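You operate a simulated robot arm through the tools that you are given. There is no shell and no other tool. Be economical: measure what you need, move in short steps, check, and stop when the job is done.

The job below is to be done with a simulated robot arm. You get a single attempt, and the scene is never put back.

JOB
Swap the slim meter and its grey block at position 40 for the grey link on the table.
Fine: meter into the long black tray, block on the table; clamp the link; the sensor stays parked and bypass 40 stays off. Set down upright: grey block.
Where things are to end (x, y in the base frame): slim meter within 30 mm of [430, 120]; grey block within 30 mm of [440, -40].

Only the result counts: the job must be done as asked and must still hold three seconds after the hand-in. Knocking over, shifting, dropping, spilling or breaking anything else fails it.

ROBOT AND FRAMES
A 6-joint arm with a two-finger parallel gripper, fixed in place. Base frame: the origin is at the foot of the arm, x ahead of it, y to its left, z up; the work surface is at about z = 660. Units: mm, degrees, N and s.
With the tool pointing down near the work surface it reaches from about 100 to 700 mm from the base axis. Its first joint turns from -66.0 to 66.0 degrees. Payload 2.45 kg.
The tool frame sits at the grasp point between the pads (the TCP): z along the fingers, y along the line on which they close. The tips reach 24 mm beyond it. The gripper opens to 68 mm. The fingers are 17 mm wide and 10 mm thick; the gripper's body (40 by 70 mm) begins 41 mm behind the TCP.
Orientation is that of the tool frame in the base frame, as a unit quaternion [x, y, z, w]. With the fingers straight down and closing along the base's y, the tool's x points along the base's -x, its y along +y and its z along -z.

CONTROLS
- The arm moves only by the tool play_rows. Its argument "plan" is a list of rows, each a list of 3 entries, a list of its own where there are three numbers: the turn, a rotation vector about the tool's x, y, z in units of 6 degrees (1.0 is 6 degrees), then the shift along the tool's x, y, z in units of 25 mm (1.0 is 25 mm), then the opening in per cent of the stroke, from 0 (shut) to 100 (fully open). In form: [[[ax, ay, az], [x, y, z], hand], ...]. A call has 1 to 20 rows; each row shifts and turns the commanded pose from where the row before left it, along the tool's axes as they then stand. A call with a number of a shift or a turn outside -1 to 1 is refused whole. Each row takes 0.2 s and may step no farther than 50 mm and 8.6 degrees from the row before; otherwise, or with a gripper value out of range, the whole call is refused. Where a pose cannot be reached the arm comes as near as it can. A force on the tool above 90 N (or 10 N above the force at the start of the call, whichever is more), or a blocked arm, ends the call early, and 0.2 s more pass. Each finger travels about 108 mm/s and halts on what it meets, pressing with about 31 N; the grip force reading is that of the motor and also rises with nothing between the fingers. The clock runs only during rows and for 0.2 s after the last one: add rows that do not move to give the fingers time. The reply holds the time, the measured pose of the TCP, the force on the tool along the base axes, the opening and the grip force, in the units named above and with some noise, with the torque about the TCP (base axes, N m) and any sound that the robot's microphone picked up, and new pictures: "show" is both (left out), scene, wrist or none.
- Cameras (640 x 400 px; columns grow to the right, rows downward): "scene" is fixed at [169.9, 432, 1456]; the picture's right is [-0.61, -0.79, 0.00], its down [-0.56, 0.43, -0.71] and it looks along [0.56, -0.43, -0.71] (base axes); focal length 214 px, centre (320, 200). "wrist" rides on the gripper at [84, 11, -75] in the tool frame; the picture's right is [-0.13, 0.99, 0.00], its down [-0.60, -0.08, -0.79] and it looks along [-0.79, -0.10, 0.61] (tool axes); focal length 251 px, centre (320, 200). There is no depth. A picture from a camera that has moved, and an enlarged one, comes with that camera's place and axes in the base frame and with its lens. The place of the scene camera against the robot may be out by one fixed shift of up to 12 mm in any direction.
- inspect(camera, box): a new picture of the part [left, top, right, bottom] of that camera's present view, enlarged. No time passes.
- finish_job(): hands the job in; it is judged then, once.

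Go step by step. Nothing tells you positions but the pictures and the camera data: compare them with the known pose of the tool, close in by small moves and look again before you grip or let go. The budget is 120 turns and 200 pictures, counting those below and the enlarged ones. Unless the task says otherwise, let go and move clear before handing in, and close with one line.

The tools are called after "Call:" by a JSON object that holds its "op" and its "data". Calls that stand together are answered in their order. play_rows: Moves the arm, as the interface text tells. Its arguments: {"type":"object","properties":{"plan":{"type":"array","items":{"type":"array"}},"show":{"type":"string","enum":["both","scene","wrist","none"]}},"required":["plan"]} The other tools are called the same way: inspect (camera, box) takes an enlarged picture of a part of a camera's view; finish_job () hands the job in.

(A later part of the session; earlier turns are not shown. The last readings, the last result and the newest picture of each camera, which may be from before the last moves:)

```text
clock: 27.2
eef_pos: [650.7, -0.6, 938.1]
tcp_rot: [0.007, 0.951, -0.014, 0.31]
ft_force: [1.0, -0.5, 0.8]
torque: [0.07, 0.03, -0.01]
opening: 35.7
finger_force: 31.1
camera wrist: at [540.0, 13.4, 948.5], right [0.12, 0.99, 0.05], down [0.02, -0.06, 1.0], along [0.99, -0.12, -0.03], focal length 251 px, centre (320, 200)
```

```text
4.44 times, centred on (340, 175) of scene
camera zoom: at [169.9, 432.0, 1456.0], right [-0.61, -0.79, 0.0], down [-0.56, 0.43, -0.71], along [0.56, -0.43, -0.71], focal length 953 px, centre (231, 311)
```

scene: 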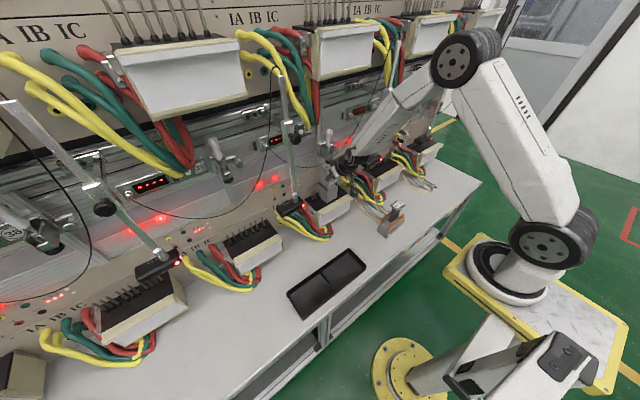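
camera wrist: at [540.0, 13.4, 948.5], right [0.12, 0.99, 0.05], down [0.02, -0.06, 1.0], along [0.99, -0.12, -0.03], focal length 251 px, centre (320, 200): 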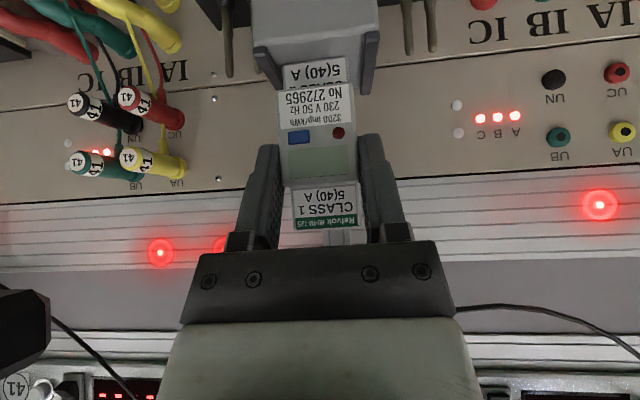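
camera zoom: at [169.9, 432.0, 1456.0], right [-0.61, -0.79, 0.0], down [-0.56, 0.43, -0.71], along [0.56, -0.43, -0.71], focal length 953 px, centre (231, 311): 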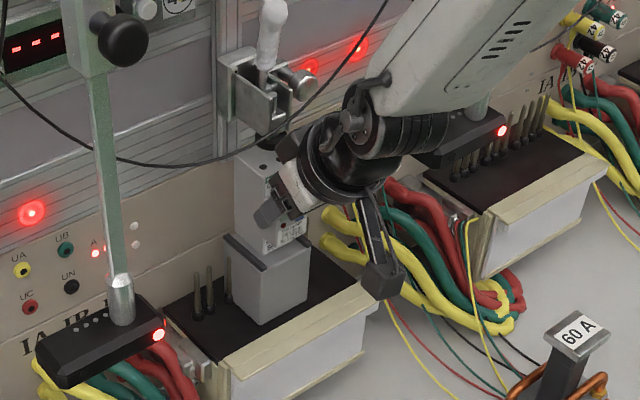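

The meter is gripped at 35.7 mm. I'll lift it 6 mm and check.

Call:
{"op": "play_rows", "data": {"plan": [[[0, 0, 0], [0, 0, 0], 0], [[0, 0, 0], [-0.07, 0, -0.097], 0], [[0, 0, 0], [-0.07, 0, -0.097], 0], [[0, 0, 0], [0, 0, 0], 0]], "show": "wrist"}}

Call:
{"op": "inspect", "data": {"camera": "scene", "box": [310, 145, 360, 215]}}

```text
clock: 28.2
eef_pos: [650.6, -0.3, 943.6]
tcp_rot: [0.005, 0.951, -0.013, 0.31]
ft_force: [0.8, 0.3, -1.4]
torque: [0.01, 0.01, -0.02]
opening: 35.8
finger_force: 31.5
camera wrist: at [539.9, 13.3, 954.9], right [0.12, 0.99, 0.05], down [0.02, -0.06, 1.0], along [0.99, -0.12, -0.03], focal length 251 px, centre (320, 200)
```

wrist: 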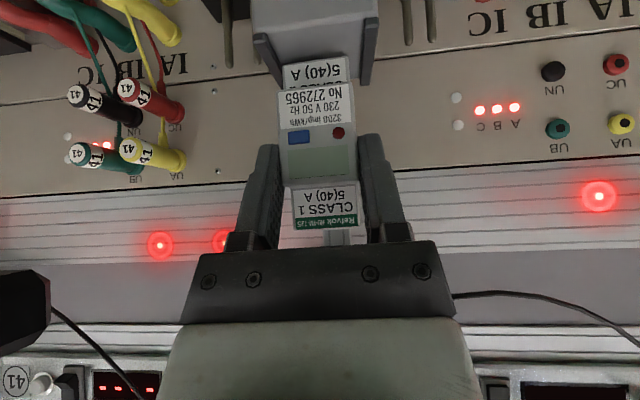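

```text
5.71 times, centred on (335, 180) of scene
camera zoom: at [169.9, 432.0, 1456.0], right [-0.61, -0.79, 0.0], down [-0.56, 0.43, -0.71], along [0.56, -0.43, -0.71], focal length 1226 px, centre (234, 314)
```

zoom: 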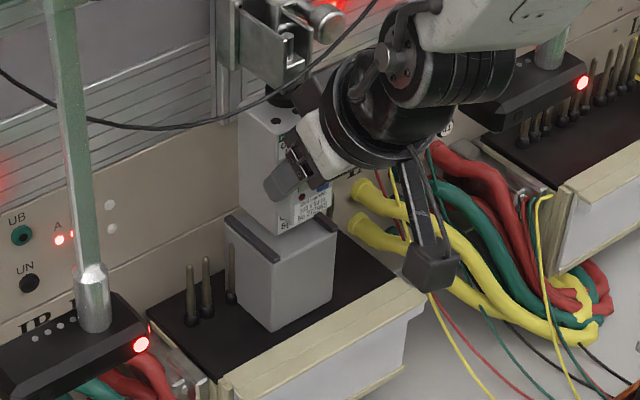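

The meter came free and the block stayed put. I'll raise it a little more, pull it straight out in -x, then go back and up into clear space.

Call:
{"op": "play_rows", "data": {"plan": [[[0, 0, 0], [-0.07, 0, -0.097], 0], [[0, 0, 0], [-0.07, 0, -0.097], 0], [[0, 0, 0], [0.4, 0, -0.295], 0], [[0, 0, 0], [0.65, 0, -0.473], 0], [[0, 0, 0], [0.65, 0, -0.473], 0], [[0, 0, 0], [0.65, 0, -0.473], 0], [[0, 0, 0], [0.65, 0, -0.473], 0], [[0, 0, 0], [0, 0.3, -0.8], 0], [[0, 0, 0], [0, 0.3, -0.8], 0], [[0, 0, 0], [0, 0.3, -0.8], 0], [[0, 0, 0], [0, 0.3, -0.8], 0], [[0, 0, 0], [0, 0.3, -0.8], 0], [[0, 0, 0], [0, 0, 0], 0]]}}

```text
clock: 31.0
eef_pos: [503.0, 55.1, 1033.0]
tcp_rot: [0.006, 0.951, -0.014, 0.31]
ft_force: [-0.1, -0.5, -1.3]
torque: [-0.02, 0.06, 0.01]
opening: 35.8
finger_force: 30.9
out of reach, approached as far as the arm can: row 6, 7
camera wrist: at [392.5, 69.0, 1044.8], right [0.12, 0.99, 0.05], down [0.02, -0.06, 1.0], along [0.99, -0.12, -0.03], focal length 251 px, centre (320, 200)
```

scene: 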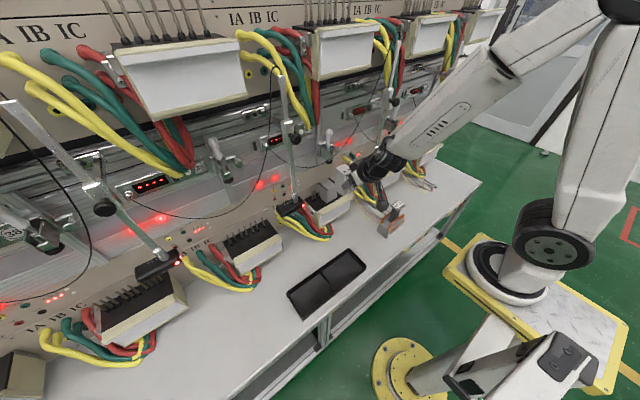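
wrist: 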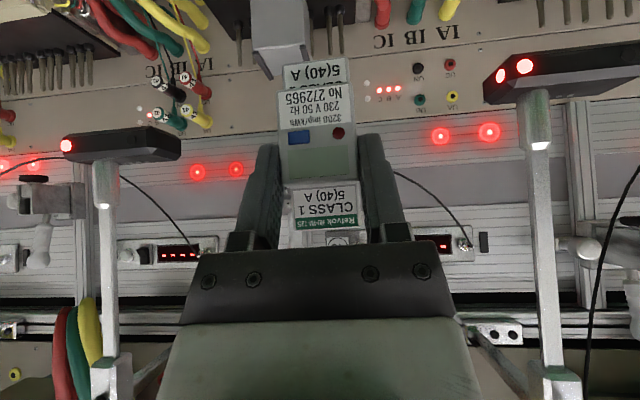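

Meter is clear. To avoid the wrist singularity I'll bring the tool to vertical, turn it 90°, then tilt it sideways so the meter is upright again.

Call:
{"op": "play_rows", "data": {"plan": [[[0, 1, 0], [0, 0, 0], 0], [[0, 1, 0], [0, 0, 0], 0], [[0, 1, 0], [0, 0, 0], 0], [[0, 1, 0], [0, 0, 0], 0], [[0, 1, 0], [0, 0, 0], 0], [[0, 1, 0], [0, 0, 0], 0], [[0, 0, -1], [0, 0, 0], 0], [[0, 0, -1], [0, 0, 0], 0], [[0, 0, -1], [0, 0, 0], 0], [[0, 0, -1], [0, 0, 0], 0], [[0, 0, -1], [0, 0, 0], 0], [[0, 0, -1], [0, 0, 0], 0], [[0, 0, -1], [0, 0, 0], 0], [[0, 0, -1], [0, 0, 0], 0], [[0, 0, -1], [0, 0, 0], 0], [[0, 0, -1], [0, 0, 0], 0], [[0, 0, -1], [0, 0, 0], 0], [[0, 0, -1], [0, 0, 0], 0], [[0, 0, -1], [0, 0, 0], 0], [[0, 0, -1], [0, 0, 0], 0]]}}

```text
clock: 35.2
eef_pos: [505.3, 46.6, 1033.0]
tcp_rot: [-0.655, 0.754, -0.054, 0.019]
ft_force: [0.9, -0.3, -1.7]
torque: [-0.03, -0.01, 0.0]
opening: 35.6
finger_force: 31.0
out of reach, approached as far as the arm can: row 2
camera wrist: at [475.7, -29.9, 1110.9], right [-0.96, 0.26, -0.11], down [0.08, 0.63, 0.77], along [0.27, 0.73, -0.63], focal length 251 px, centre (320, 200)
```

scene: 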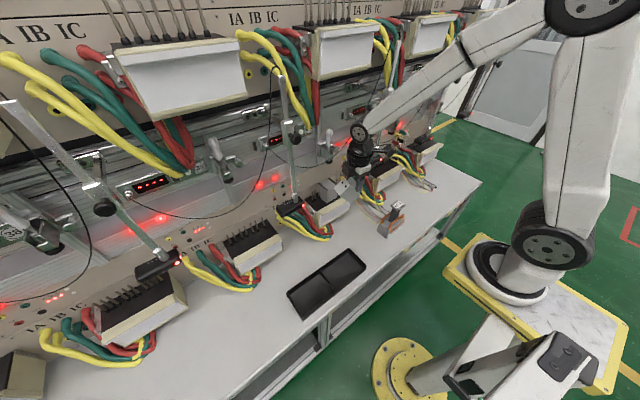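
wrist: 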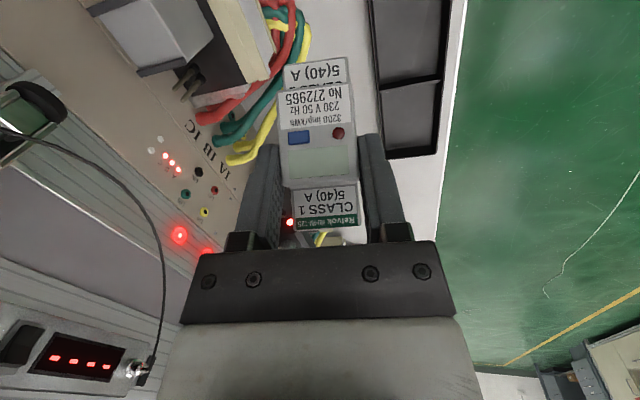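

Call:
{"op": "play_rows", "data": {"plan": [[[0, 0, 0], [-0.364, 0.647, 0.857], 0], [[0, 0, 0], [-0.364, 0.647, 0.857], 0], [[0, 0, 0], [-0.364, 0.647, 0.857], 0], [[0, 0, 0], [-0.364, 0.647, 0.857], 0], [[0, 0, 0], [-0.364, 0.647, 0.857], 0], [[0, 0, 0], [-0.364, 0.647, 0.857], 0], [[-0.133, -0.917, 0.092], [0, 0, 0], 0], [[-0.133, -0.917, 0.092], [0, 0, 0], 0], [[-0.133, -0.917, 0.092], [0, 0, 0], 0], [[-0.133, -0.917, 0.092], [0, 0, 0], 0], [[-0.133, -0.917, 0.092], [0, 0, 0], 0], [[-0.133, -0.917, 0.092], [0, 0, 0], 0], [[-0.133, -0.917, 0.092], [0, 0, 0], 0], [[0, 0, 0], [0, 0, 0], 0]]}}

```text
clock: 38.2
eef_pos: [428.0, 106.2, 893.3]
tcp_rot: [-0.617, 0.736, 0.185, 0.209]
ft_force: [0.9, -0.9, -0.6]
torque: [-0.06, 0.02, -0.01]
opening: 35.7
finger_force: 31.2
out of reach, approached as far as the arm can: row 9
camera wrist: at [398.1, -1.4, 911.0], right [-0.96, 0.28, 0.08], down [0.1, 0.07, 0.99], along [0.27, 0.96, -0.09], focal length 251 px, centre (320, 200)
```

scene: 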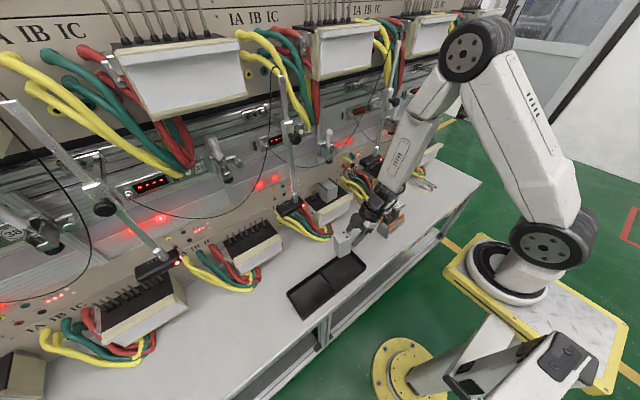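
wrist: 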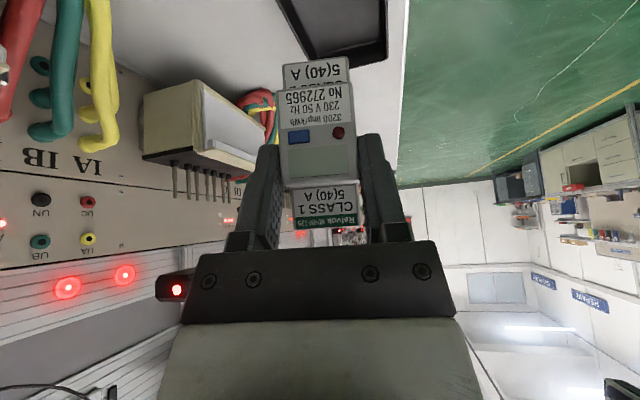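

Meter is nearly upright above the right-hand compartment. I'll correct the last 4° and lower it to about 30 mm above the floor.

Call:
{"op": "play_rows", "data": {"plan": [[[0.294, -0.643, -0.198], [0, 0, 0], 0], [[0, 0, 0], [0.567, 0.021, 0.775], 0], [[0, 0, 0], [0.567, 0.021, 0.775], 0], [[0, 0, 0], [0.567, 0.021, 0.775], 0], [[0, 0, 0], [0.567, 0.021, 0.775], 0], [[0, 0, 0], [0.567, 0.021, 0.775], 0], [[0, 0, 0], [0.567, 0.021, 0.775], 0], [[0, 0, 0], [0, 0, 0], 0]]}}

Call:
{"op": "inspect", "data": {"camera": "scene", "box": [280, 220, 420, 330]}}

```text
clock: 40.0
eef_pos: [491.1, 107.2, 786.1]
tcp_rot: [-0.615, 0.725, 0.193, 0.242]
ft_force: [-0.1, 0.2, -2.3]
torque: [-0.07, 0.02, 0.02]
opening: 35.6
finger_force: 31.1
out of reach, approached as far as the arm can: row 2, 3, 4, 5, 6, 7
camera wrist: at [460.9, -1.1, 797.4], right [-0.96, 0.27, 0.06], down [0.06, 0.01, 1.0], along [0.27, 0.96, -0.03], focal length 251 px, centre (320, 200)
```

scene: 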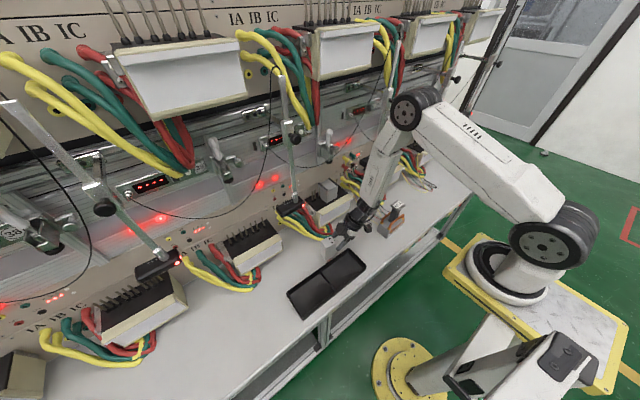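
wrist: 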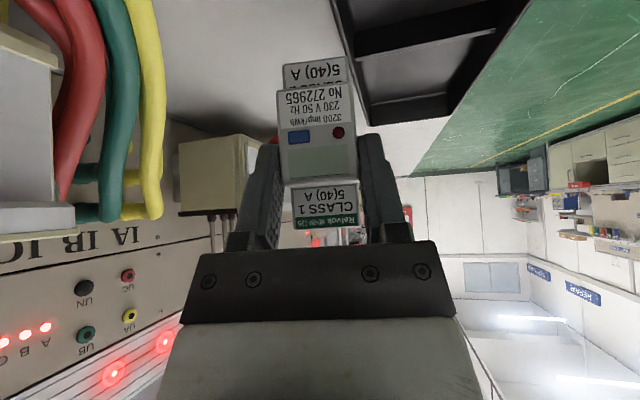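

```text
3.64 times, centred on (350, 275) of scene
camera zoom: at [169.9, 432.0, 1456.0], right [-0.61, -0.79, 0.0], down [-0.56, 0.43, -0.71], along [0.56, -0.43, -0.71], focal length 780 px, centre (211, -73)
```

zoom: 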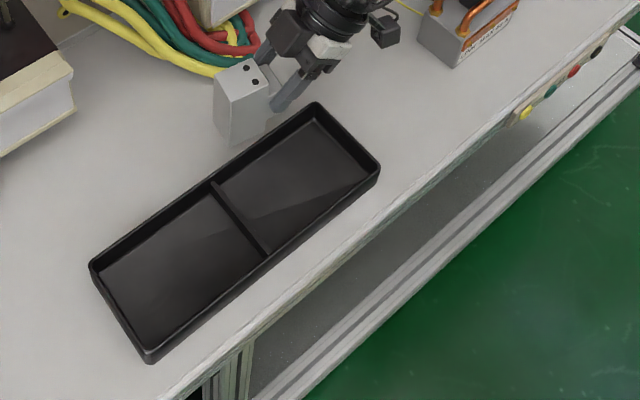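

The arm ran out of reach in this pose and drifted to x=491. I'll raise it, then turn further so the tool points back toward the base, well away from the singularity.

Call:
{"op": "play_rows", "data": {"plan": [[[0, 0, 0], [-0.567, -0.02, -0.775], 0], [[0, 0, 0], [-0.567, -0.02, -0.775], 0], [[0, 0, 0], [-0.567, -0.02, -0.775], 0], [[0, 0, 0], [-0.567, -0.02, -0.775], 0], [[-0.676, -0.021, -0.929], [0, 0, 0], 0], [[-0.676, -0.021, -0.929], [0, 0, 0], 0], [[-0.676, -0.021, -0.929], [0, 0, 0], 0], [[-0.676, -0.021, -0.929], [0, 0, 0], 0], [[0, 0, 0], [0, 0, 0], 0]]}}

```text
clock: 42.0
eef_pos: [491.1, 107.3, 882.9]
tcp_rot: [0.771, -0.557, -0.243, -0.19]
ft_force: [-0.2, 0.4, -1.2]
torque: [-0.08, 0.01, -0.01]
opening: 35.6
finger_force: 30.8
camera wrist: at [514.6, -2.4, 893.7], right [-0.98, -0.2, 0.05], down [0.04, 0.04, 1.0], along [-0.21, 0.98, -0.03], focal length 251 px, centre (320, 200)
```

scene: 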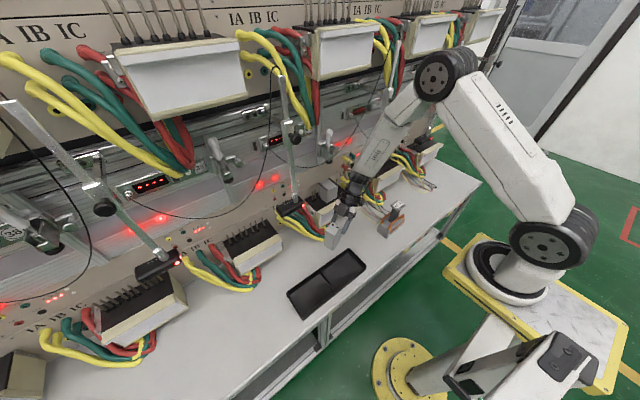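
wrist: 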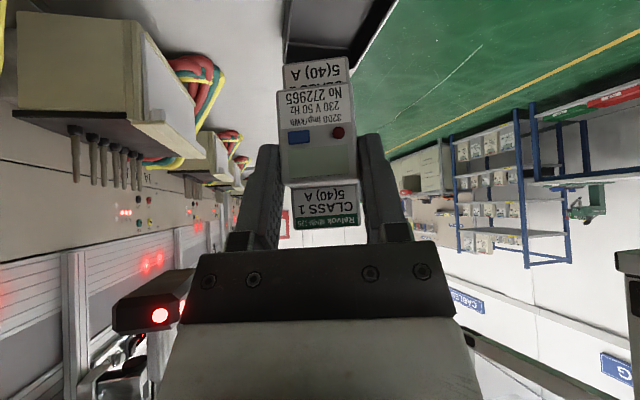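

Call:
{"op": "play_rows", "data": {"plan": [[[0, 0, 0], [0.377, 0.566, 0.734], 0], [[0, 0, 0], [0.377, 0.566, 0.734], 0], [[0, 0, 0], [0.377, 0.566, 0.734], 0], [[0, 0, 0], [0.377, 0.566, 0.734], 0], [[0, 0, 0], [0, 0, 0], 0]], "show": "none"}}

```text
clock: 43.2
eef_pos: [438.3, 102.8, 800.1]
tcp_rot: [0.77, -0.558, -0.245, -0.188]
ft_force: [-0.4, 0.0, -1.4]
torque: [-0.02, -0.04, -0.01]
opening: 35.6
finger_force: 30.3
out of reach, approached as far as the arm can: row 4
```

Call:
{"op": "play_rows", "data": {"plan": [[[-0.676, -0.021, -0.929], [0, 0, 0], 0], [[-0.676, -0.021, -0.929], [0, 0, 0], 0], [[-0.676, -0.021, -0.929], [0, 0, 0], 0], [[-0.676, -0.021, -0.929], [0, 0, 0], 0], [[-0.676, -0.021, -0.929], [0, 0, 0], 0], [[0, 0, 0], [0.59, 0.02, 0.807], 0], [[0, 0, 0], [0.59, 0.02, 0.807], 0], [[0, 0, 0], [0, 0, 0], 0]]}}

Call:
{"op": "inspect", "data": {"camera": "scene", "box": [280, 220, 420, 330]}}

```text
clock: 45.0
eef_pos: [439.8, 101.9, 751.3]
tcp_rot: [0.901, -0.305, -0.287, -0.112]
ft_force: [4.5, -3.9, 17.9]
torque: [0.2, 0.82, 0.1]
opening: 35.4
finger_force: 30.8
camera wrist: at [521.5, 25.3, 762.9], right [-0.69, -0.72, 0.05], down [0.01, 0.06, 1.0], along [-0.72, 0.69, -0.03], focal length 251 px, centre (320, 200)
```

scene: 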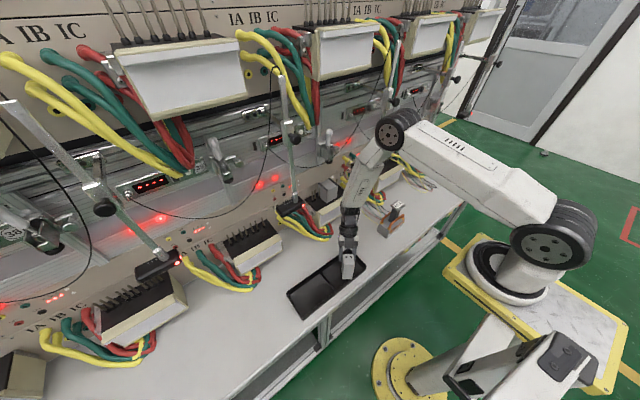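
wrist: 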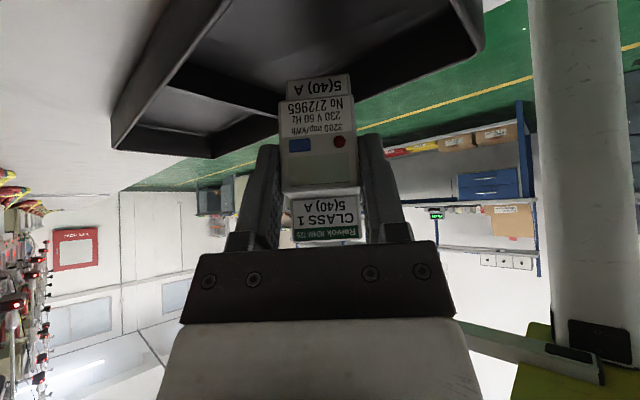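

```text
3.64 times, centred on (350, 275) of scene
camera zoom: at [169.7, 431.9, 1456.1], right [-0.61, -0.79, 0.0], down [-0.56, 0.43, -0.71], along [0.56, -0.43, -0.71], focal length 780 px, centre (211, -73)
```

zoom: 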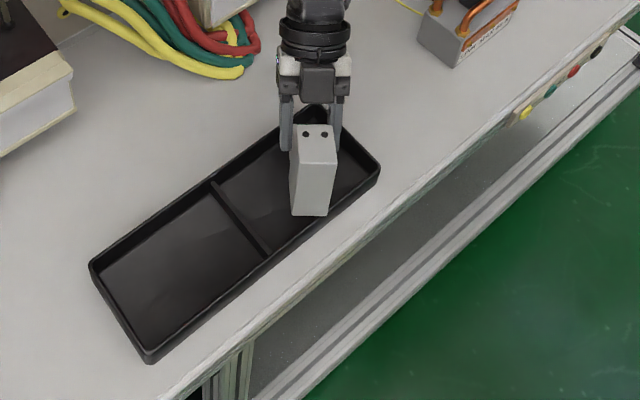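

The meter touched early, with its corner on the front rim of the tray. I'll lift it, shift about 14 mm in +x and look again.

Call:
{"op": "play_rows", "data": {"plan": [[[0, 0, 0], [-0.472, -0.016, -0.646], 0], [[0, 0, 0], [0.364, -0.344, -0.251], 0], [[0, 0, 0], [0, 0, 0], 0]], "show": "wrist"}}

Call:
{"op": "inspect", "data": {"camera": "scene", "box": [320, 220, 380, 300]}}

```text
clock: 45.8
eef_pos: [453.8, 103.7, 771.3]
tcp_rot: [0.901, -0.305, -0.287, -0.11]
ft_force: [0.3, -0.3, -1.5]
torque: [-0.02, -0.03, 0.01]
opening: 35.6
finger_force: 31.4
camera wrist: at [535.6, 26.3, 782.1], right [-0.69, -0.72, 0.05], down [0.01, 0.06, 1.0], along [-0.72, 0.69, -0.03], focal length 251 px, centre (320, 200)
```

wrist: 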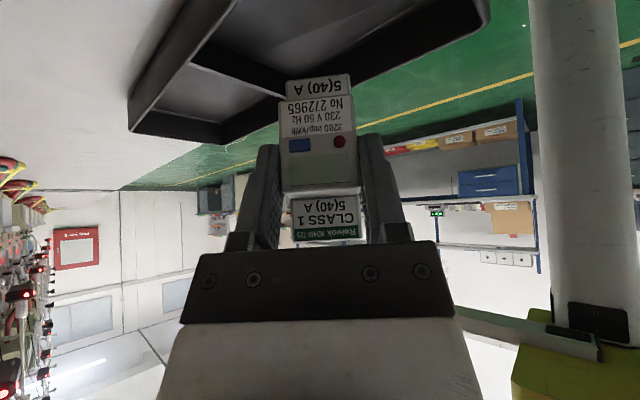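

```text
5.00 times, centred on (350, 260) of scene
camera zoom: at [169.9, 432.0, 1456.0], right [-0.61, -0.79, 0.0], down [-0.56, 0.43, -0.71], along [0.56, -0.43, -0.71], focal length 1072 px, centre (170, -100)
```

zoom: 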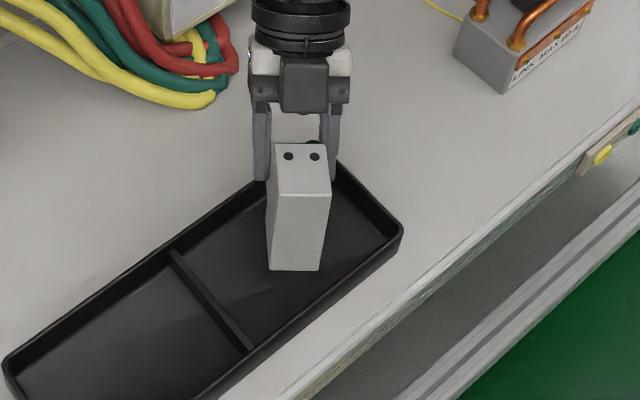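

Call:
{"op": "inspect", "data": {"camera": "scene", "box": [300, 170, 360, 235]}}

Call:
{"op": "inspect", "data": {"camera": "wrist", "box": [220, 30, 420, 250]}}

```text
6.15 times, centred on (330, 202) of scene
camera zoom: at [169.9, 432.0, 1456.0], right [-0.61, -0.79, 0.0], down [-0.56, 0.43, -0.71], along [0.56, -0.43, -0.71], focal length 1320 px, centre (258, 185)
```

zoom: 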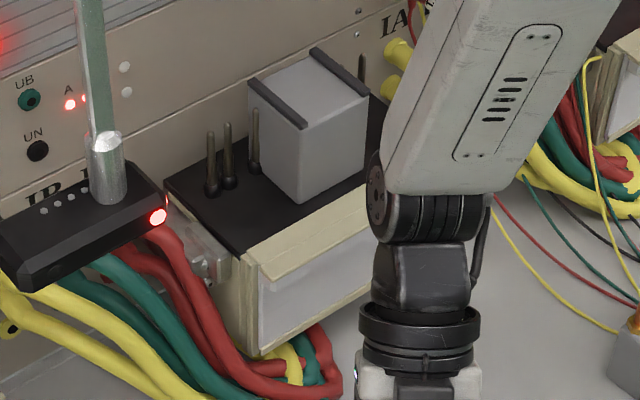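

```text
1.82 times, centred on (320, 140) of wrist
camera zoom: at [535.6, 26.3, 782.1], right [-0.69, -0.72, 0.05], down [0.01, 0.06, 1.0], along [-0.72, 0.69, -0.03], focal length 457 px, centre (320, 309)
```

zoom: 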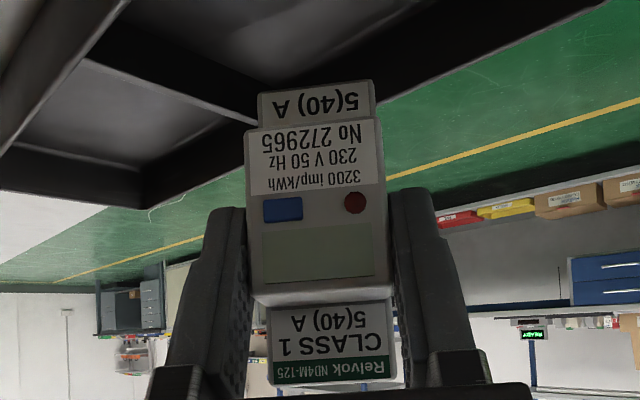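

By the scene camera the back corner is within a few mm of the front wall. I'll shift 10 mm more in +x, then go down in small steps.

Call:
{"op": "play_rows", "data": {"plan": [[[0, 0, 0], [0.26, -0.246, -0.18], 0], [[0, 0, 0], [0.354, 0.012, 0.484], 0], [[0, 0, 0], [0.354, 0.012, 0.484], 0], [[0, 0, 0], [0, 0, 0], 0]], "show": "none"}}

Call:
{"op": "inspect", "data": {"camera": "scene", "box": [320, 220, 380, 300]}}

```text
clock: 46.8
eef_pos: [465.0, 102.5, 740.0]
tcp_rot: [0.901, -0.306, -0.286, -0.111]
ft_force: [0.3, -0.4, -1.0]
torque: [-0.07, -0.05, -0.02]
opening: 35.7
finger_force: 31.1
```

```text
5.00 times, centred on (350, 260) of scene
camera zoom: at [169.9, 432.0, 1456.0], right [-0.61, -0.79, 0.0], down [-0.56, 0.43, -0.71], along [0.56, -0.43, -0.71], focal length 1072 px, centre (170, -100)
```

zoom: 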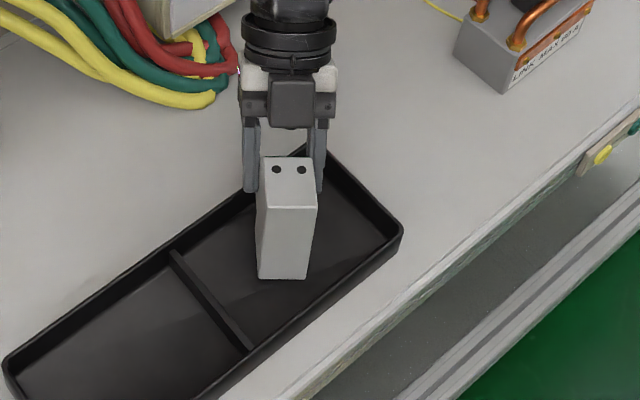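

Call:
{"op": "play_rows", "data": {"plan": [[[0, 0, 0], [0.19, 0.006, 0.258], 0], [[0, 0, 0], [0.071, 0.002, 0.097], 0], [[0, 0, 0], [0, 0, 0], 0]], "show": "none"}}

```text
clock: 47.6
eef_pos: [463.2, 104.0, 729.7]
tcp_rot: [0.901, -0.304, -0.288, -0.11]
ft_force: [0.0, -0.2, -1.2]
torque: [-0.05, -0.01, -0.02]
opening: 35.6
finger_force: 30.5
```

Call:
{"op": "play_rows", "data": {"plan": [[[0, 0, 0], [0.071, 0.002, 0.097], 0], [[0, 0, 0], [0.071, 0.002, 0.097], 0], [[0, 0, 0], [0, 0, 0], 0]], "show": "none"}}

Call:
{"op": "inspect", "data": {"camera": "scene", "box": [320, 220, 380, 300]}}

```text
clock: 48.4
eef_pos: [463.2, 103.7, 723.9]
tcp_rot: [0.901, -0.304, -0.288, -0.11]
ft_force: [0.4, -2.1, 24.2]
torque: [-0.1, 0.71, 0.05]
opening: 35.7
finger_force: 30.7
```

```text
5.00 times, centred on (350, 260) of scene
camera zoom: at [169.5, 431.9, 1456.1], right [-0.61, -0.79, 0.0], down [-0.56, 0.43, -0.71], along [0.56, -0.43, -0.71], focal length 1072 px, centre (170, -100)
```

zoom: 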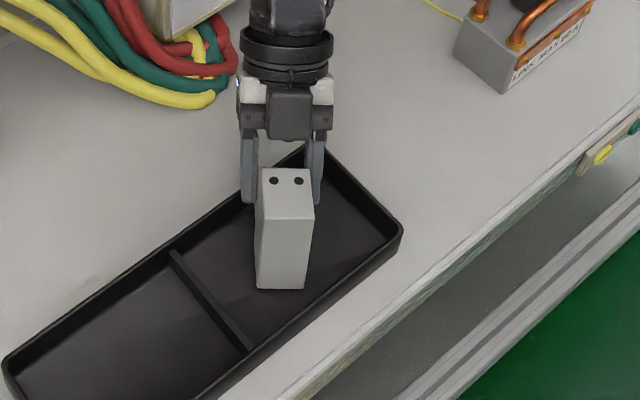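

The meter stands on the tray floor at about (432, 124). I'm releasing it and backing out along the fingers.

Call:
{"op": "play_rows", "data": {"plan": [[[0, 0, 0], [-0.03, 0, -0.05], 0], [[0, 0, 0], [0, 0, 0], 60], [[0, 0, 0], [0, 0, 0], 75], [[0, 0, 0], [0, 0, 0], 75], [[0, 0, 0], [0, 0, -0.6], 75], [[0, 0, 0], [0, 0, -0.8], 75], [[0, 0, 0], [0, 0, -1], 75], [[0, 0, 0], [0, 0, -1], 75], [[0, 0, 0], [0, 0, -1], 75], [[0, 0, 0], [0, 0, -1], 75], [[0, 0, 0], [0, 0, 0], 75]]}}

Call:
{"op": "inspect", "data": {"camera": "scene", "box": [320, 220, 380, 300]}}

```text
clock: 50.8
eef_pos: [523.6, 51.8, 835.5]
tcp_rot: [0.902, -0.305, -0.286, -0.11]
ft_force: [-0.2, -0.2, 0.2]
torque: [-0.02, 0.02, -0.01]
opening: 51.3
finger_force: 0.1
camera wrist: at [605.4, -24.4, 846.5], right [-0.69, -0.72, 0.05], down [0.01, 0.06, 1.0], along [-0.72, 0.69, -0.03], focal length 251 px, centre (320, 200)
```

scene: 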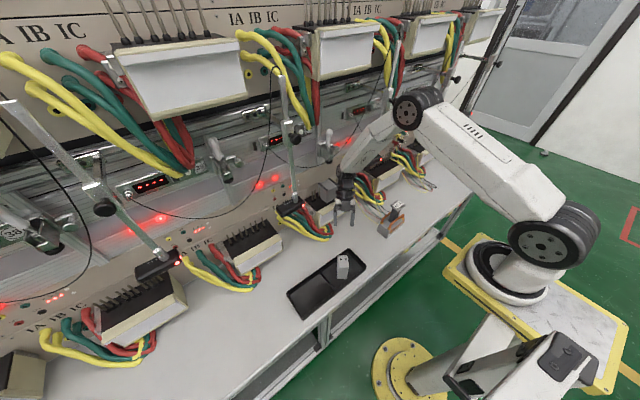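
wrist: 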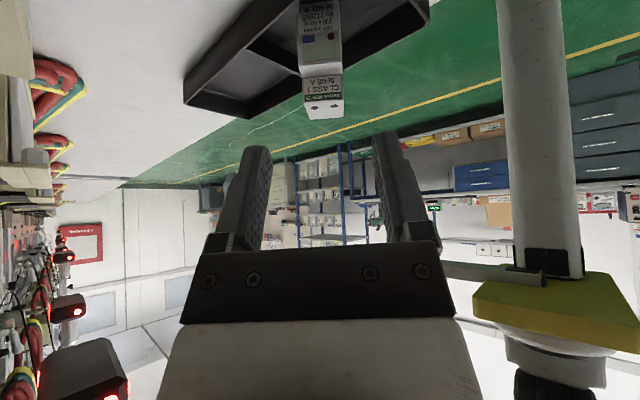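

```text
5.00 times, centred on (350, 260) of scene
camera zoom: at [169.9, 432.0, 1456.0], right [-0.61, -0.79, 0.0], down [-0.56, 0.43, -0.71], along [0.56, -0.43, -0.71], focal length 1072 px, centre (170, -100)
```

zoom: 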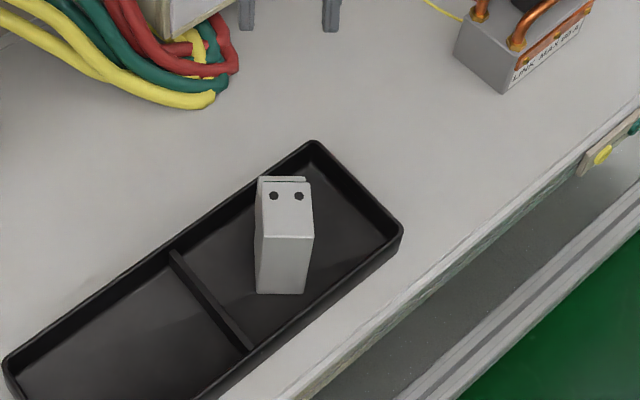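

The meter is standing upright in the tray. Next is the block, about 56×55 mm, centred near (673, 0) with its top at z≈878. I'll rise and return to the forward-facing orientation.

Call:
{"op": "play_rows", "data": {"plan": [[[0, 0, 0], [-0.73, 0.23, -0.466], 75], [[0, 0, 0], [-0.73, 0.23, -0.466], 75], [[0, 0, 0], [-0.73, 0.23, -0.466], 75], [[0, 0, 0], [-0.73, 0.23, -0.466], 75], [[0, 0, 0], [-0.73, 0.23, -0.466], 75], [[0, 0, 0], [-0.73, 0.23, -0.466], 75], [[0, 1, 0], [0, 0, 0], 75], [[0, 1, 0], [0, 0, 0], 75], [[0, 1, 0], [0, 0, 0], 75], [[0, 1, 0], [0, 0, 0], 75], [[0, 1, 0], [0, 0, 0], 75], [[0, 1, 0], [0, 0, 0], 75], [[0, 0, 1], [0, 0, 0], 100], [[0, 0, 1], [0, 0, 0], 100], [[0, 0, 1], [0, 0, 0], 100], [[0, 0, 1], [0, 0, 0], 100], [[0, 0, 1], [0, 0, 0], 100], [[0, 0, 1], [0, 0, 0], 100], [[0, 0, 1], [0, 0, 0], 100], [[0, 0, 1], [0, 0, 0], 100]], "show": "none"}}

Call:
{"op": "play_rows", "data": {"plan": [[[0, 0, 1], [0, 0, 0], 100], [[0, 0, 1], [0, 0, 0], 100], [[0, 0, 1], [0, 0, 0], 100], [[0, 0, 1], [0, 0, 0], 100], [[0, 0, 1], [0, 0, 0], 100], [[0, 0, 1], [0, 0, 0], 100], [[0, 0, 1], [0, 0, 0], 100], [[0, 0, 1], [0, 0, 0], 100], [[0, 0, 1], [0, 0, 0], 100], [[0, 0, 1], [0, 0, 0], 100], [[0, 0, 1], [0, 0, 0], 100], [[0, 0, 1], [0, 0, 0], 100], [[0, 0, 1], [0, 0, 0], 100], [[0, 0, 0], [0, 0, 0], 100]]}}

```text
clock: 55.0
eef_pos: [463.2, 51.6, 952.8]
tcp_rot: [0.731, -0.682, 0.0, -0.011]
ft_force: [-0.2, 0.0, 0.1]
torque: [-0.01, 0.0, -0.01]
opening: 68.0
finger_force: 0.1
```

```text
clock: 58.0
eef_pos: [463.4, 51.1, 953.8]
tcp_rot: [-0.141, 0.99, 0.008, 0.01]
ft_force: [-0.8, 0.1, 0.7]
torque: [-0.02, 0.02, 0.0]
opening: 67.9
finger_force: 0.0
camera wrist: at [377.9, 38.4, 1027.9], right [-0.15, 0.99, 0.01], down [0.59, 0.08, 0.8], along [0.79, 0.13, -0.59], focal length 251 px, centre (320, 200)
```

scene: 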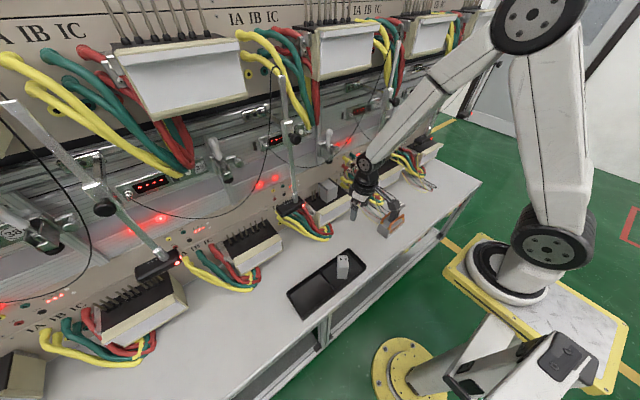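
wrist: 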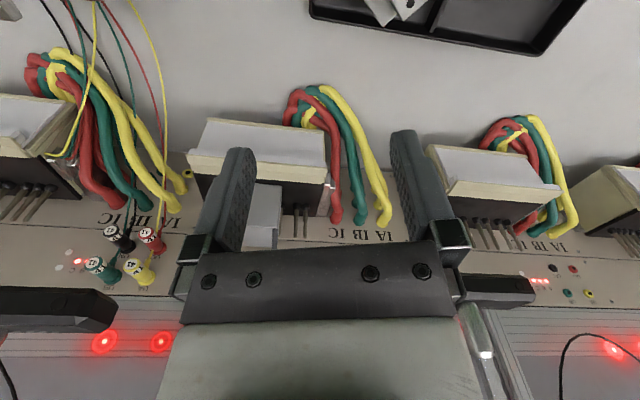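

Call:
{"op": "play_rows", "data": {"plan": [[[0, 0, 0.9], [0, 0, 0], 100], [[0, 0, 0.9], [0, 0, 0], 100], [[0, 0, 0.9], [0, 0, 0], 100], [[0, 0, 0], [-1, -0.5, -0.4], 100], [[0, 0, 0], [-1, -0.5, -0.4], 100], [[0, 0, 0], [-1, -0.5, -0.4], 100], [[0, 0, 0], [-1, -0.5, -0.4], 100], [[0, -1, 0], [0, 0, 0], 100], [[0, -1, 0], [0, 0, 0], 100], [[0, -1, 0], [0, 0, 0], 100], [[0, -1, 0], [0, 0, 0], 100], [[0, -1, 0], [0, 0, 0], 100], [[0, 0, 0], [0, 0, 0], 100]], "show": "wrist"}}

Call:
{"op": "inspect", "data": {"camera": "wrist", "box": [200, 0, 440, 180]}}

```text
clock: 60.8
eef_pos: [561.4, -1.5, 993.7]
tcp_rot: [0.004, 0.968, 0.001, 0.249]
ft_force: [0.9, 0.5, 0.4]
torque: [0.03, 0.0, 0.0]
opening: 67.9
finger_force: 0.0
camera wrist: at [453.0, 10.9, 1020.9], right [0.12, 0.99, 0.07], down [0.15, -0.08, 0.99], along [0.98, -0.11, -0.15], focal length 251 px, centre (320, 200)
```

wrist: 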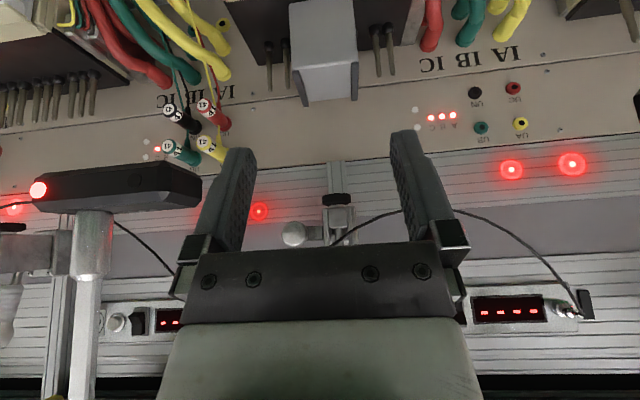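

```text
2.22 times, centred on (320, 90) of wrist
camera zoom: at [453.0, 10.9, 1020.9], right [0.12, 0.99, 0.07], down [0.15, -0.08, 0.99], along [0.98, -0.11, -0.15], focal length 559 px, centre (320, 444)
```

zoom: 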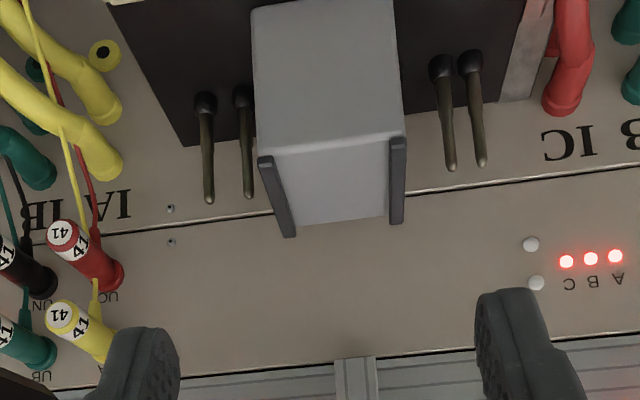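

Block measured: x 645–700, width 56 mm, y≈0.7, top z≈878. There are pins just beyond x≈680. I'm approaching the front part of the block along the fingers.

Call:
{"op": "play_rows", "data": {"plan": [[[0, 0, 0], [-0.67, 0.09, 0], 100], [[0, 0, 0], [0, 0, 0.87], 100], [[0, 0, 0], [0, 0, 0.87], 100], [[0, 0, 0], [0, 0, 0.87], 100], [[0, 0, 0], [0, 0, 0.87], 100], [[0, 0, 0], [0, 0, 0.87], 100], [[0, 0, 0], [0, 0, 0], 100]]}}

Call:
{"op": "inspect", "data": {"camera": "wrist", "box": [200, 40, 440, 240]}}

Call:
{"op": "inspect", "data": {"camera": "scene", "box": [300, 150, 380, 230]}}

```text
clock: 62.4
eef_pos: [610.1, 6.1, 948.7]
tcp_rot: [0.001, 0.964, 0.008, 0.266]
ft_force: [-0.4, 0.4, 0.3]
torque: [-0.01, 0.01, 0.0]
opening: 68.0
finger_force: 0.0
out of reach, approached as far as the arm can: row 2, 3, 4, 5
camera wrist: at [500.8, 16.7, 970.8], right [0.11, 0.99, 0.08], down [0.11, -0.1, 0.99], along [0.99, -0.1, -0.12], focal length 251 px, centre (320, 200)
```

scene: 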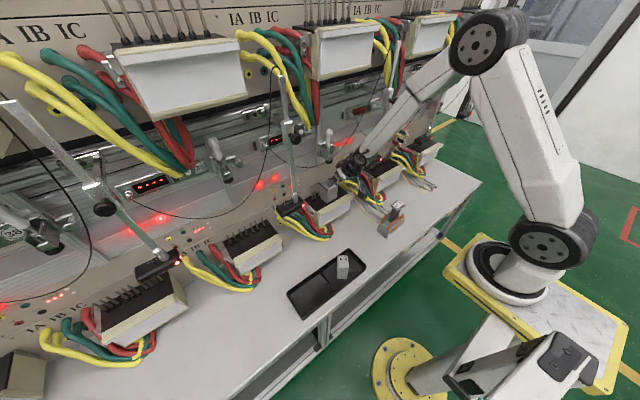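
wrist: 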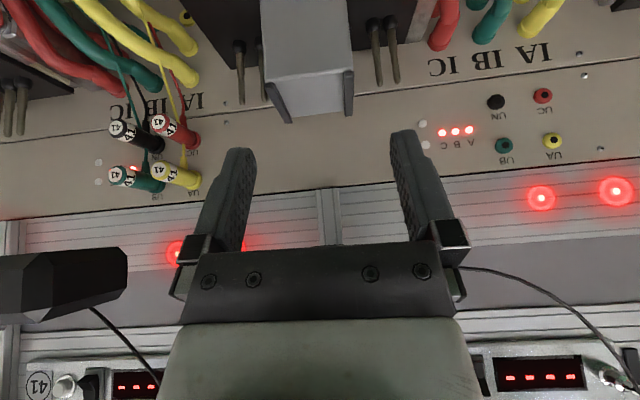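

```text
2.00 times, centred on (320, 140) of wrist
camera zoom: at [500.8, 16.7, 970.8], right [0.11, 0.99, 0.08], down [0.11, -0.1, 0.99], along [0.99, -0.1, -0.12], focal length 503 px, centre (320, 320)
```

zoom: 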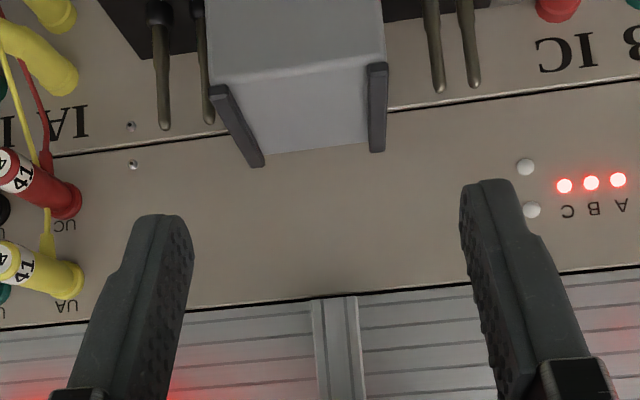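

```text
5.00 times, centred on (340, 190) of scene
camera zoom: at [169.9, 432.0, 1456.0], right [-0.61, -0.79, 0.0], down [-0.56, 0.43, -0.71], along [0.56, -0.43, -0.71], focal length 1072 px, centre (220, 250)
```

zoom: 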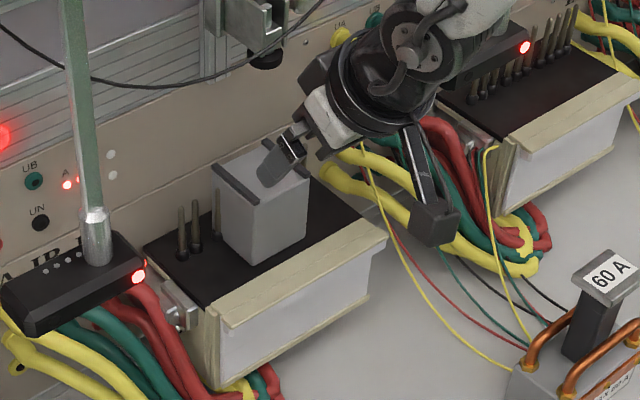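

Path was cut short near the wrist singularity. I'll add tilt to get well past it, then check the pose.

Call:
{"op": "play_rows", "data": {"plan": [[[0, -0.5, 0], [0, 0, 0], 100], [[0, -0.5, 0], [0, 0, 0], 100], [[0, 0, 0], [0, -0.1, 0], 100], [[0, 0, 0], [0, -0.1, 0], 100], [[0, 0, 0], [0, 0, 0], 100]], "show": "none"}}

```text
clock: 63.6
eef_pos: [609.5, -20.9, 948.7]
tcp_rot: [0.002, 0.948, 0.01, 0.317]
ft_force: [-0.1, 0.9, 0.9]
torque: [0.03, 0.02, 0.03]
opening: 68.1
finger_force: 0.1
out of reach, approached as far as the arm can: row 1, 2
```

Call:
{"op": "play_rows", "data": {"plan": [[[0, 0, 0], [0.37, 0.4, 0], 100], [[0, 0, 0], [0.37, 0.4, 0], 100], [[0, 0, 0], [0, 0, 0.5], 100], [[0, 0, 0], [0, 0, 0.5], 100], [[0, 0, 0], [0, 0, 0], 100]], "show": "wrist"}}

```text
clock: 64.8
eef_pos: [608.7, -28.1, 920.3]
tcp_rot: [0.001, 0.949, 0.013, 0.315]
ft_force: [-0.1, -0.5, 0.1]
torque: [-0.01, 0.01, -0.01]
opening: 67.9
finger_force: 0.1
out of reach, approached as far as the arm can: row 1, 2, 3
camera wrist: at [498.4, -16.8, 930.5], right [0.1, 0.99, 0.1], down [0.01, -0.1, 0.99], along [1.0, -0.1, -0.02], focal length 251 px, centre (320, 200)
```

wrist: 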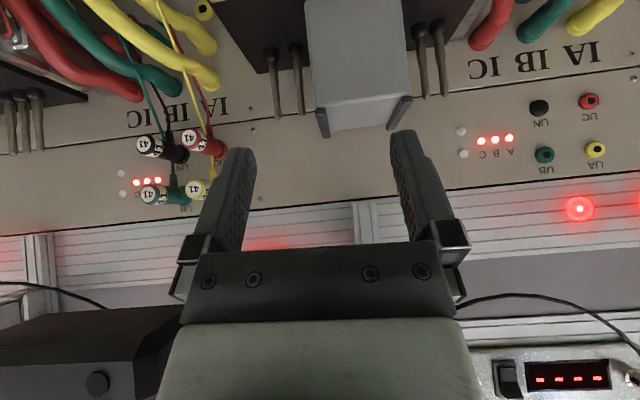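

Stuck at the singularity again. I'll back up and use a smaller tilt of about 22°, which should stay on one side of it.

Call:
{"op": "play_rows", "data": {"plan": [[[0, 0, 0], [0, 0, -0.8], 100], [[0, 0, 0], [0, 0, -0.8], 100], [[0, 0.85, 0], [0, 0, 0], 100], [[0, 0.85, 0], [0, 0, 0], 100], [[0, 0.85, 0], [0, 0, 0], 100], [[0, 0, 0], [0, 0.4, 0], 100], [[0, 0, 0], [0, 0.4, 0], 100], [[0, 0, 0], [0, 0, 0], 100]], "show": "wrist"}}

```text
clock: 66.6
eef_pos: [584.4, -3.2, 952.7]
tcp_rot: [-0.006, 0.971, 0.036, 0.236]
ft_force: [0.2, -0.1, -0.6]
torque: [0.0, -0.02, 0.03]
opening: 68.1
finger_force: 0.0
out of reach, approached as far as the arm can: row 4, 5, 6
camera wrist: at [475.5, 2.4, 981.6], right [0.09, 0.99, 0.13], down [0.17, -0.14, 0.97], along [0.98, -0.06, -0.18], focal length 251 px, centre (320, 200)
```

wrist: 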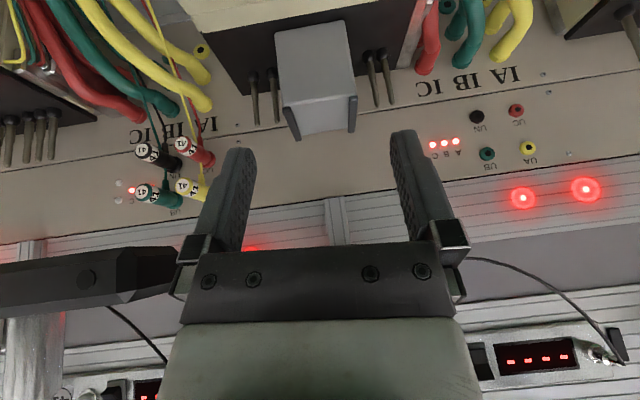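

Call:
{"op": "play_rows", "data": {"plan": [[[0.35, 0.61, 0], [0, 0, 0], 100], [[0.35, 0.61, 0], [0, 0, 0], 100], [[0, 0, 0], [0, 0, 0], 100]], "show": "none"}}

```text
clock: 67.4
eef_pos: [583.9, 0.4, 953.7]
tcp_rot: [-0.006, 0.98, 0.029, 0.198]
ft_force: [0.0, 0.2, -0.7]
torque: [0.03, 0.03, -0.02]
opening: 68.0
finger_force: 0.0
out of reach, approached as far as the arm can: row 2
```

Call:
{"op": "play_rows", "data": {"plan": [[[0.28, 0.24, 0], [0, 0, 0], 100], [[0.28, 0.24, 0], [0, 0, 0], 100], [[0, 0, 0], [0, 0, 0], 100]], "show": "none"}}

```text
clock: 68.2
eef_pos: [584.0, 1.3, 953.3]
tcp_rot: [0.0, 0.985, -0.001, 0.173]
ft_force: [0.8, -0.2, -0.3]
torque: [0.0, 0.01, 0.02]
opening: 67.8
finger_force: 0.1
```

Orientation is now clean at 20° tilt, so I'm advancing to the block.

Call:
{"op": "play_rows", "data": {"plan": [[[0, 0, 0], [-0.63, 0, 0], 100], [[0, 0, 0], [-0.63, 0, 0], 100], [[0, 0, 0], [0, 0, 0.8], 100], [[0, 0, 0], [0, 0, 0.8], 100], [[0, 0, 0], [0, 0, 0.8], 100], [[0, 0, 0], [0, 0, 0], 100]], "show": "wrist"}}

Call:
{"op": "inspect", "data": {"camera": "scene", "box": [300, 130, 400, 230]}}

```text
clock: 69.6
eef_pos: [633.0, -0.5, 906.8]
tcp_rot: [0.001, 0.985, -0.001, 0.173]
ft_force: [0.7, -0.3, -0.5]
torque: [0.02, 0.02, 0.0]
opening: 68.0
finger_force: 0.0
camera wrist: at [529.1, 10.1, 949.5], right [0.12, 0.99, 0.04], down [0.3, -0.08, 0.95], along [0.95, -0.1, -0.3], focal length 251 px, centre (320, 200)
```

wrist: 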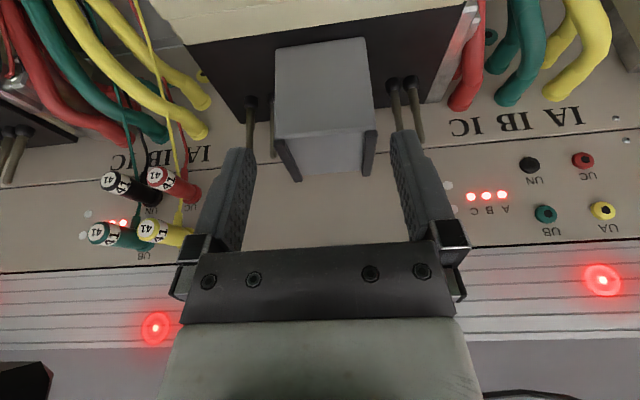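

```text
4.00 times, centred on (350, 180) of scene
camera zoom: at [169.9, 432.0, 1456.0], right [-0.61, -0.79, 0.0], down [-0.56, 0.43, -0.71], along [0.56, -0.43, -0.71], focal length 858 px, centre (200, 280)
```

zoom: 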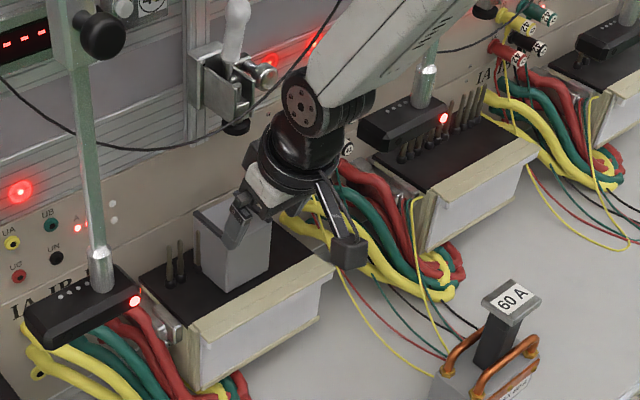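

Call:
{"op": "play_rows", "data": {"plan": [[[0, 0, 0], [0, 0.09, 0], 100], [[0, 0, 0], [0, 0, 0.6], 100], [[0, 0, 0], [0, 0, 0.6], 100], [[0, 0, 0], [0, 0, 0.6], 100], [[0, 0, 0], [0, 0, 0], 100]]}}

Call:
{"op": "inspect", "data": {"camera": "scene", "box": [300, 130, 400, 230]}}

```text
clock: 70.8
eef_pos: [649.2, 1.3, 864.1]
tcp_rot: [0.0, 0.985, -0.001, 0.173]
ft_force: [-0.4, -0.6, -0.2]
torque: [-0.01, 0.01, -0.02]
opening: 68.2
finger_force: 0.1
camera wrist: at [545.7, 12.6, 906.7], right [0.12, 0.99, 0.04], down [0.3, -0.08, 0.95], along [0.95, -0.1, -0.3], focal length 251 px, centre (320, 200)
```

scene: 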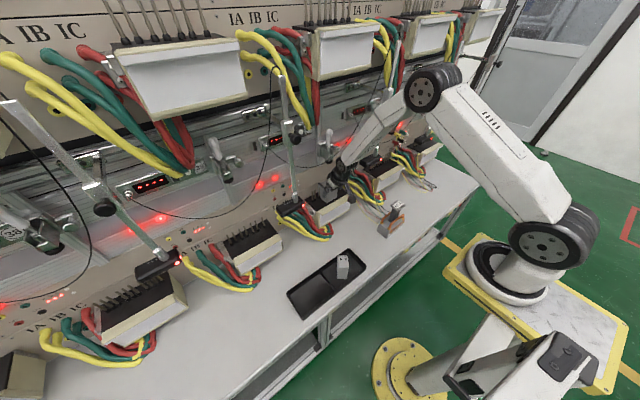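
wrist: 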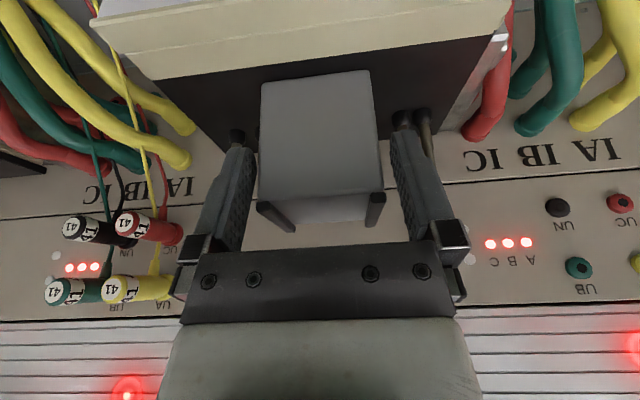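

```text
4.00 times, centred on (350, 180) of scene
camera zoom: at [169.9, 432.0, 1456.0], right [-0.61, -0.79, 0.0], down [-0.56, 0.43, -0.71], along [0.56, -0.43, -0.71], focal length 858 px, centre (200, 280)
```

zoom: 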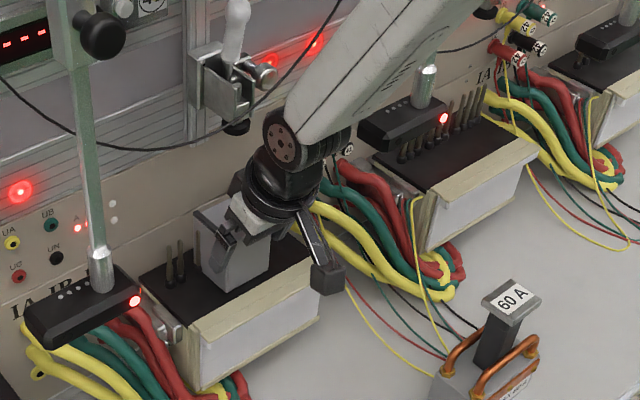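

Call:
{"op": "play_rows", "data": {"plan": [[[0, 0, 0], [-0.12, 0, 0.1], 100], [[0, 0, 0], [0, 0, 0], 80], [[0, 0, 0], [0, 0, 0], 60], [[0, 0, 0], [0, 0, 0], 30], [[0, 0, 0], [0, 0, 0], 0]], "show": "wrist"}}

```text
clock: 72.0
eef_pos: [653.8, 1.1, 863.7]
tcp_rot: [0.0, 0.985, 0.0, 0.172]
ft_force: [-0.2, 0.1, 2.9]
torque: [0.01, -0.03, -0.01]
opening: 59.9
finger_force: 30.7
camera wrist: at [549.5, 13.3, 905.6], right [0.12, 0.99, 0.04], down [0.3, -0.08, 0.95], along [0.95, -0.1, -0.3], focal length 251 px, centre (320, 200)
```

wrist: 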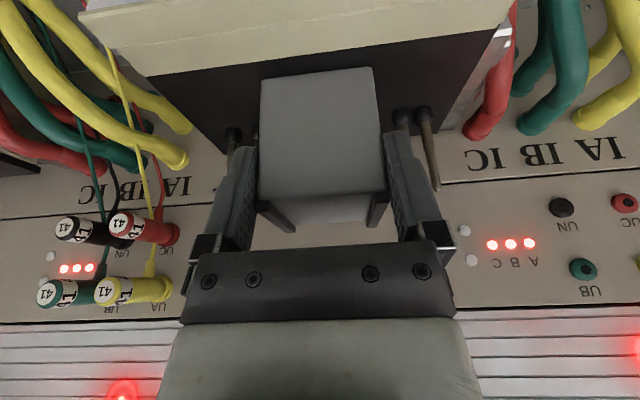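

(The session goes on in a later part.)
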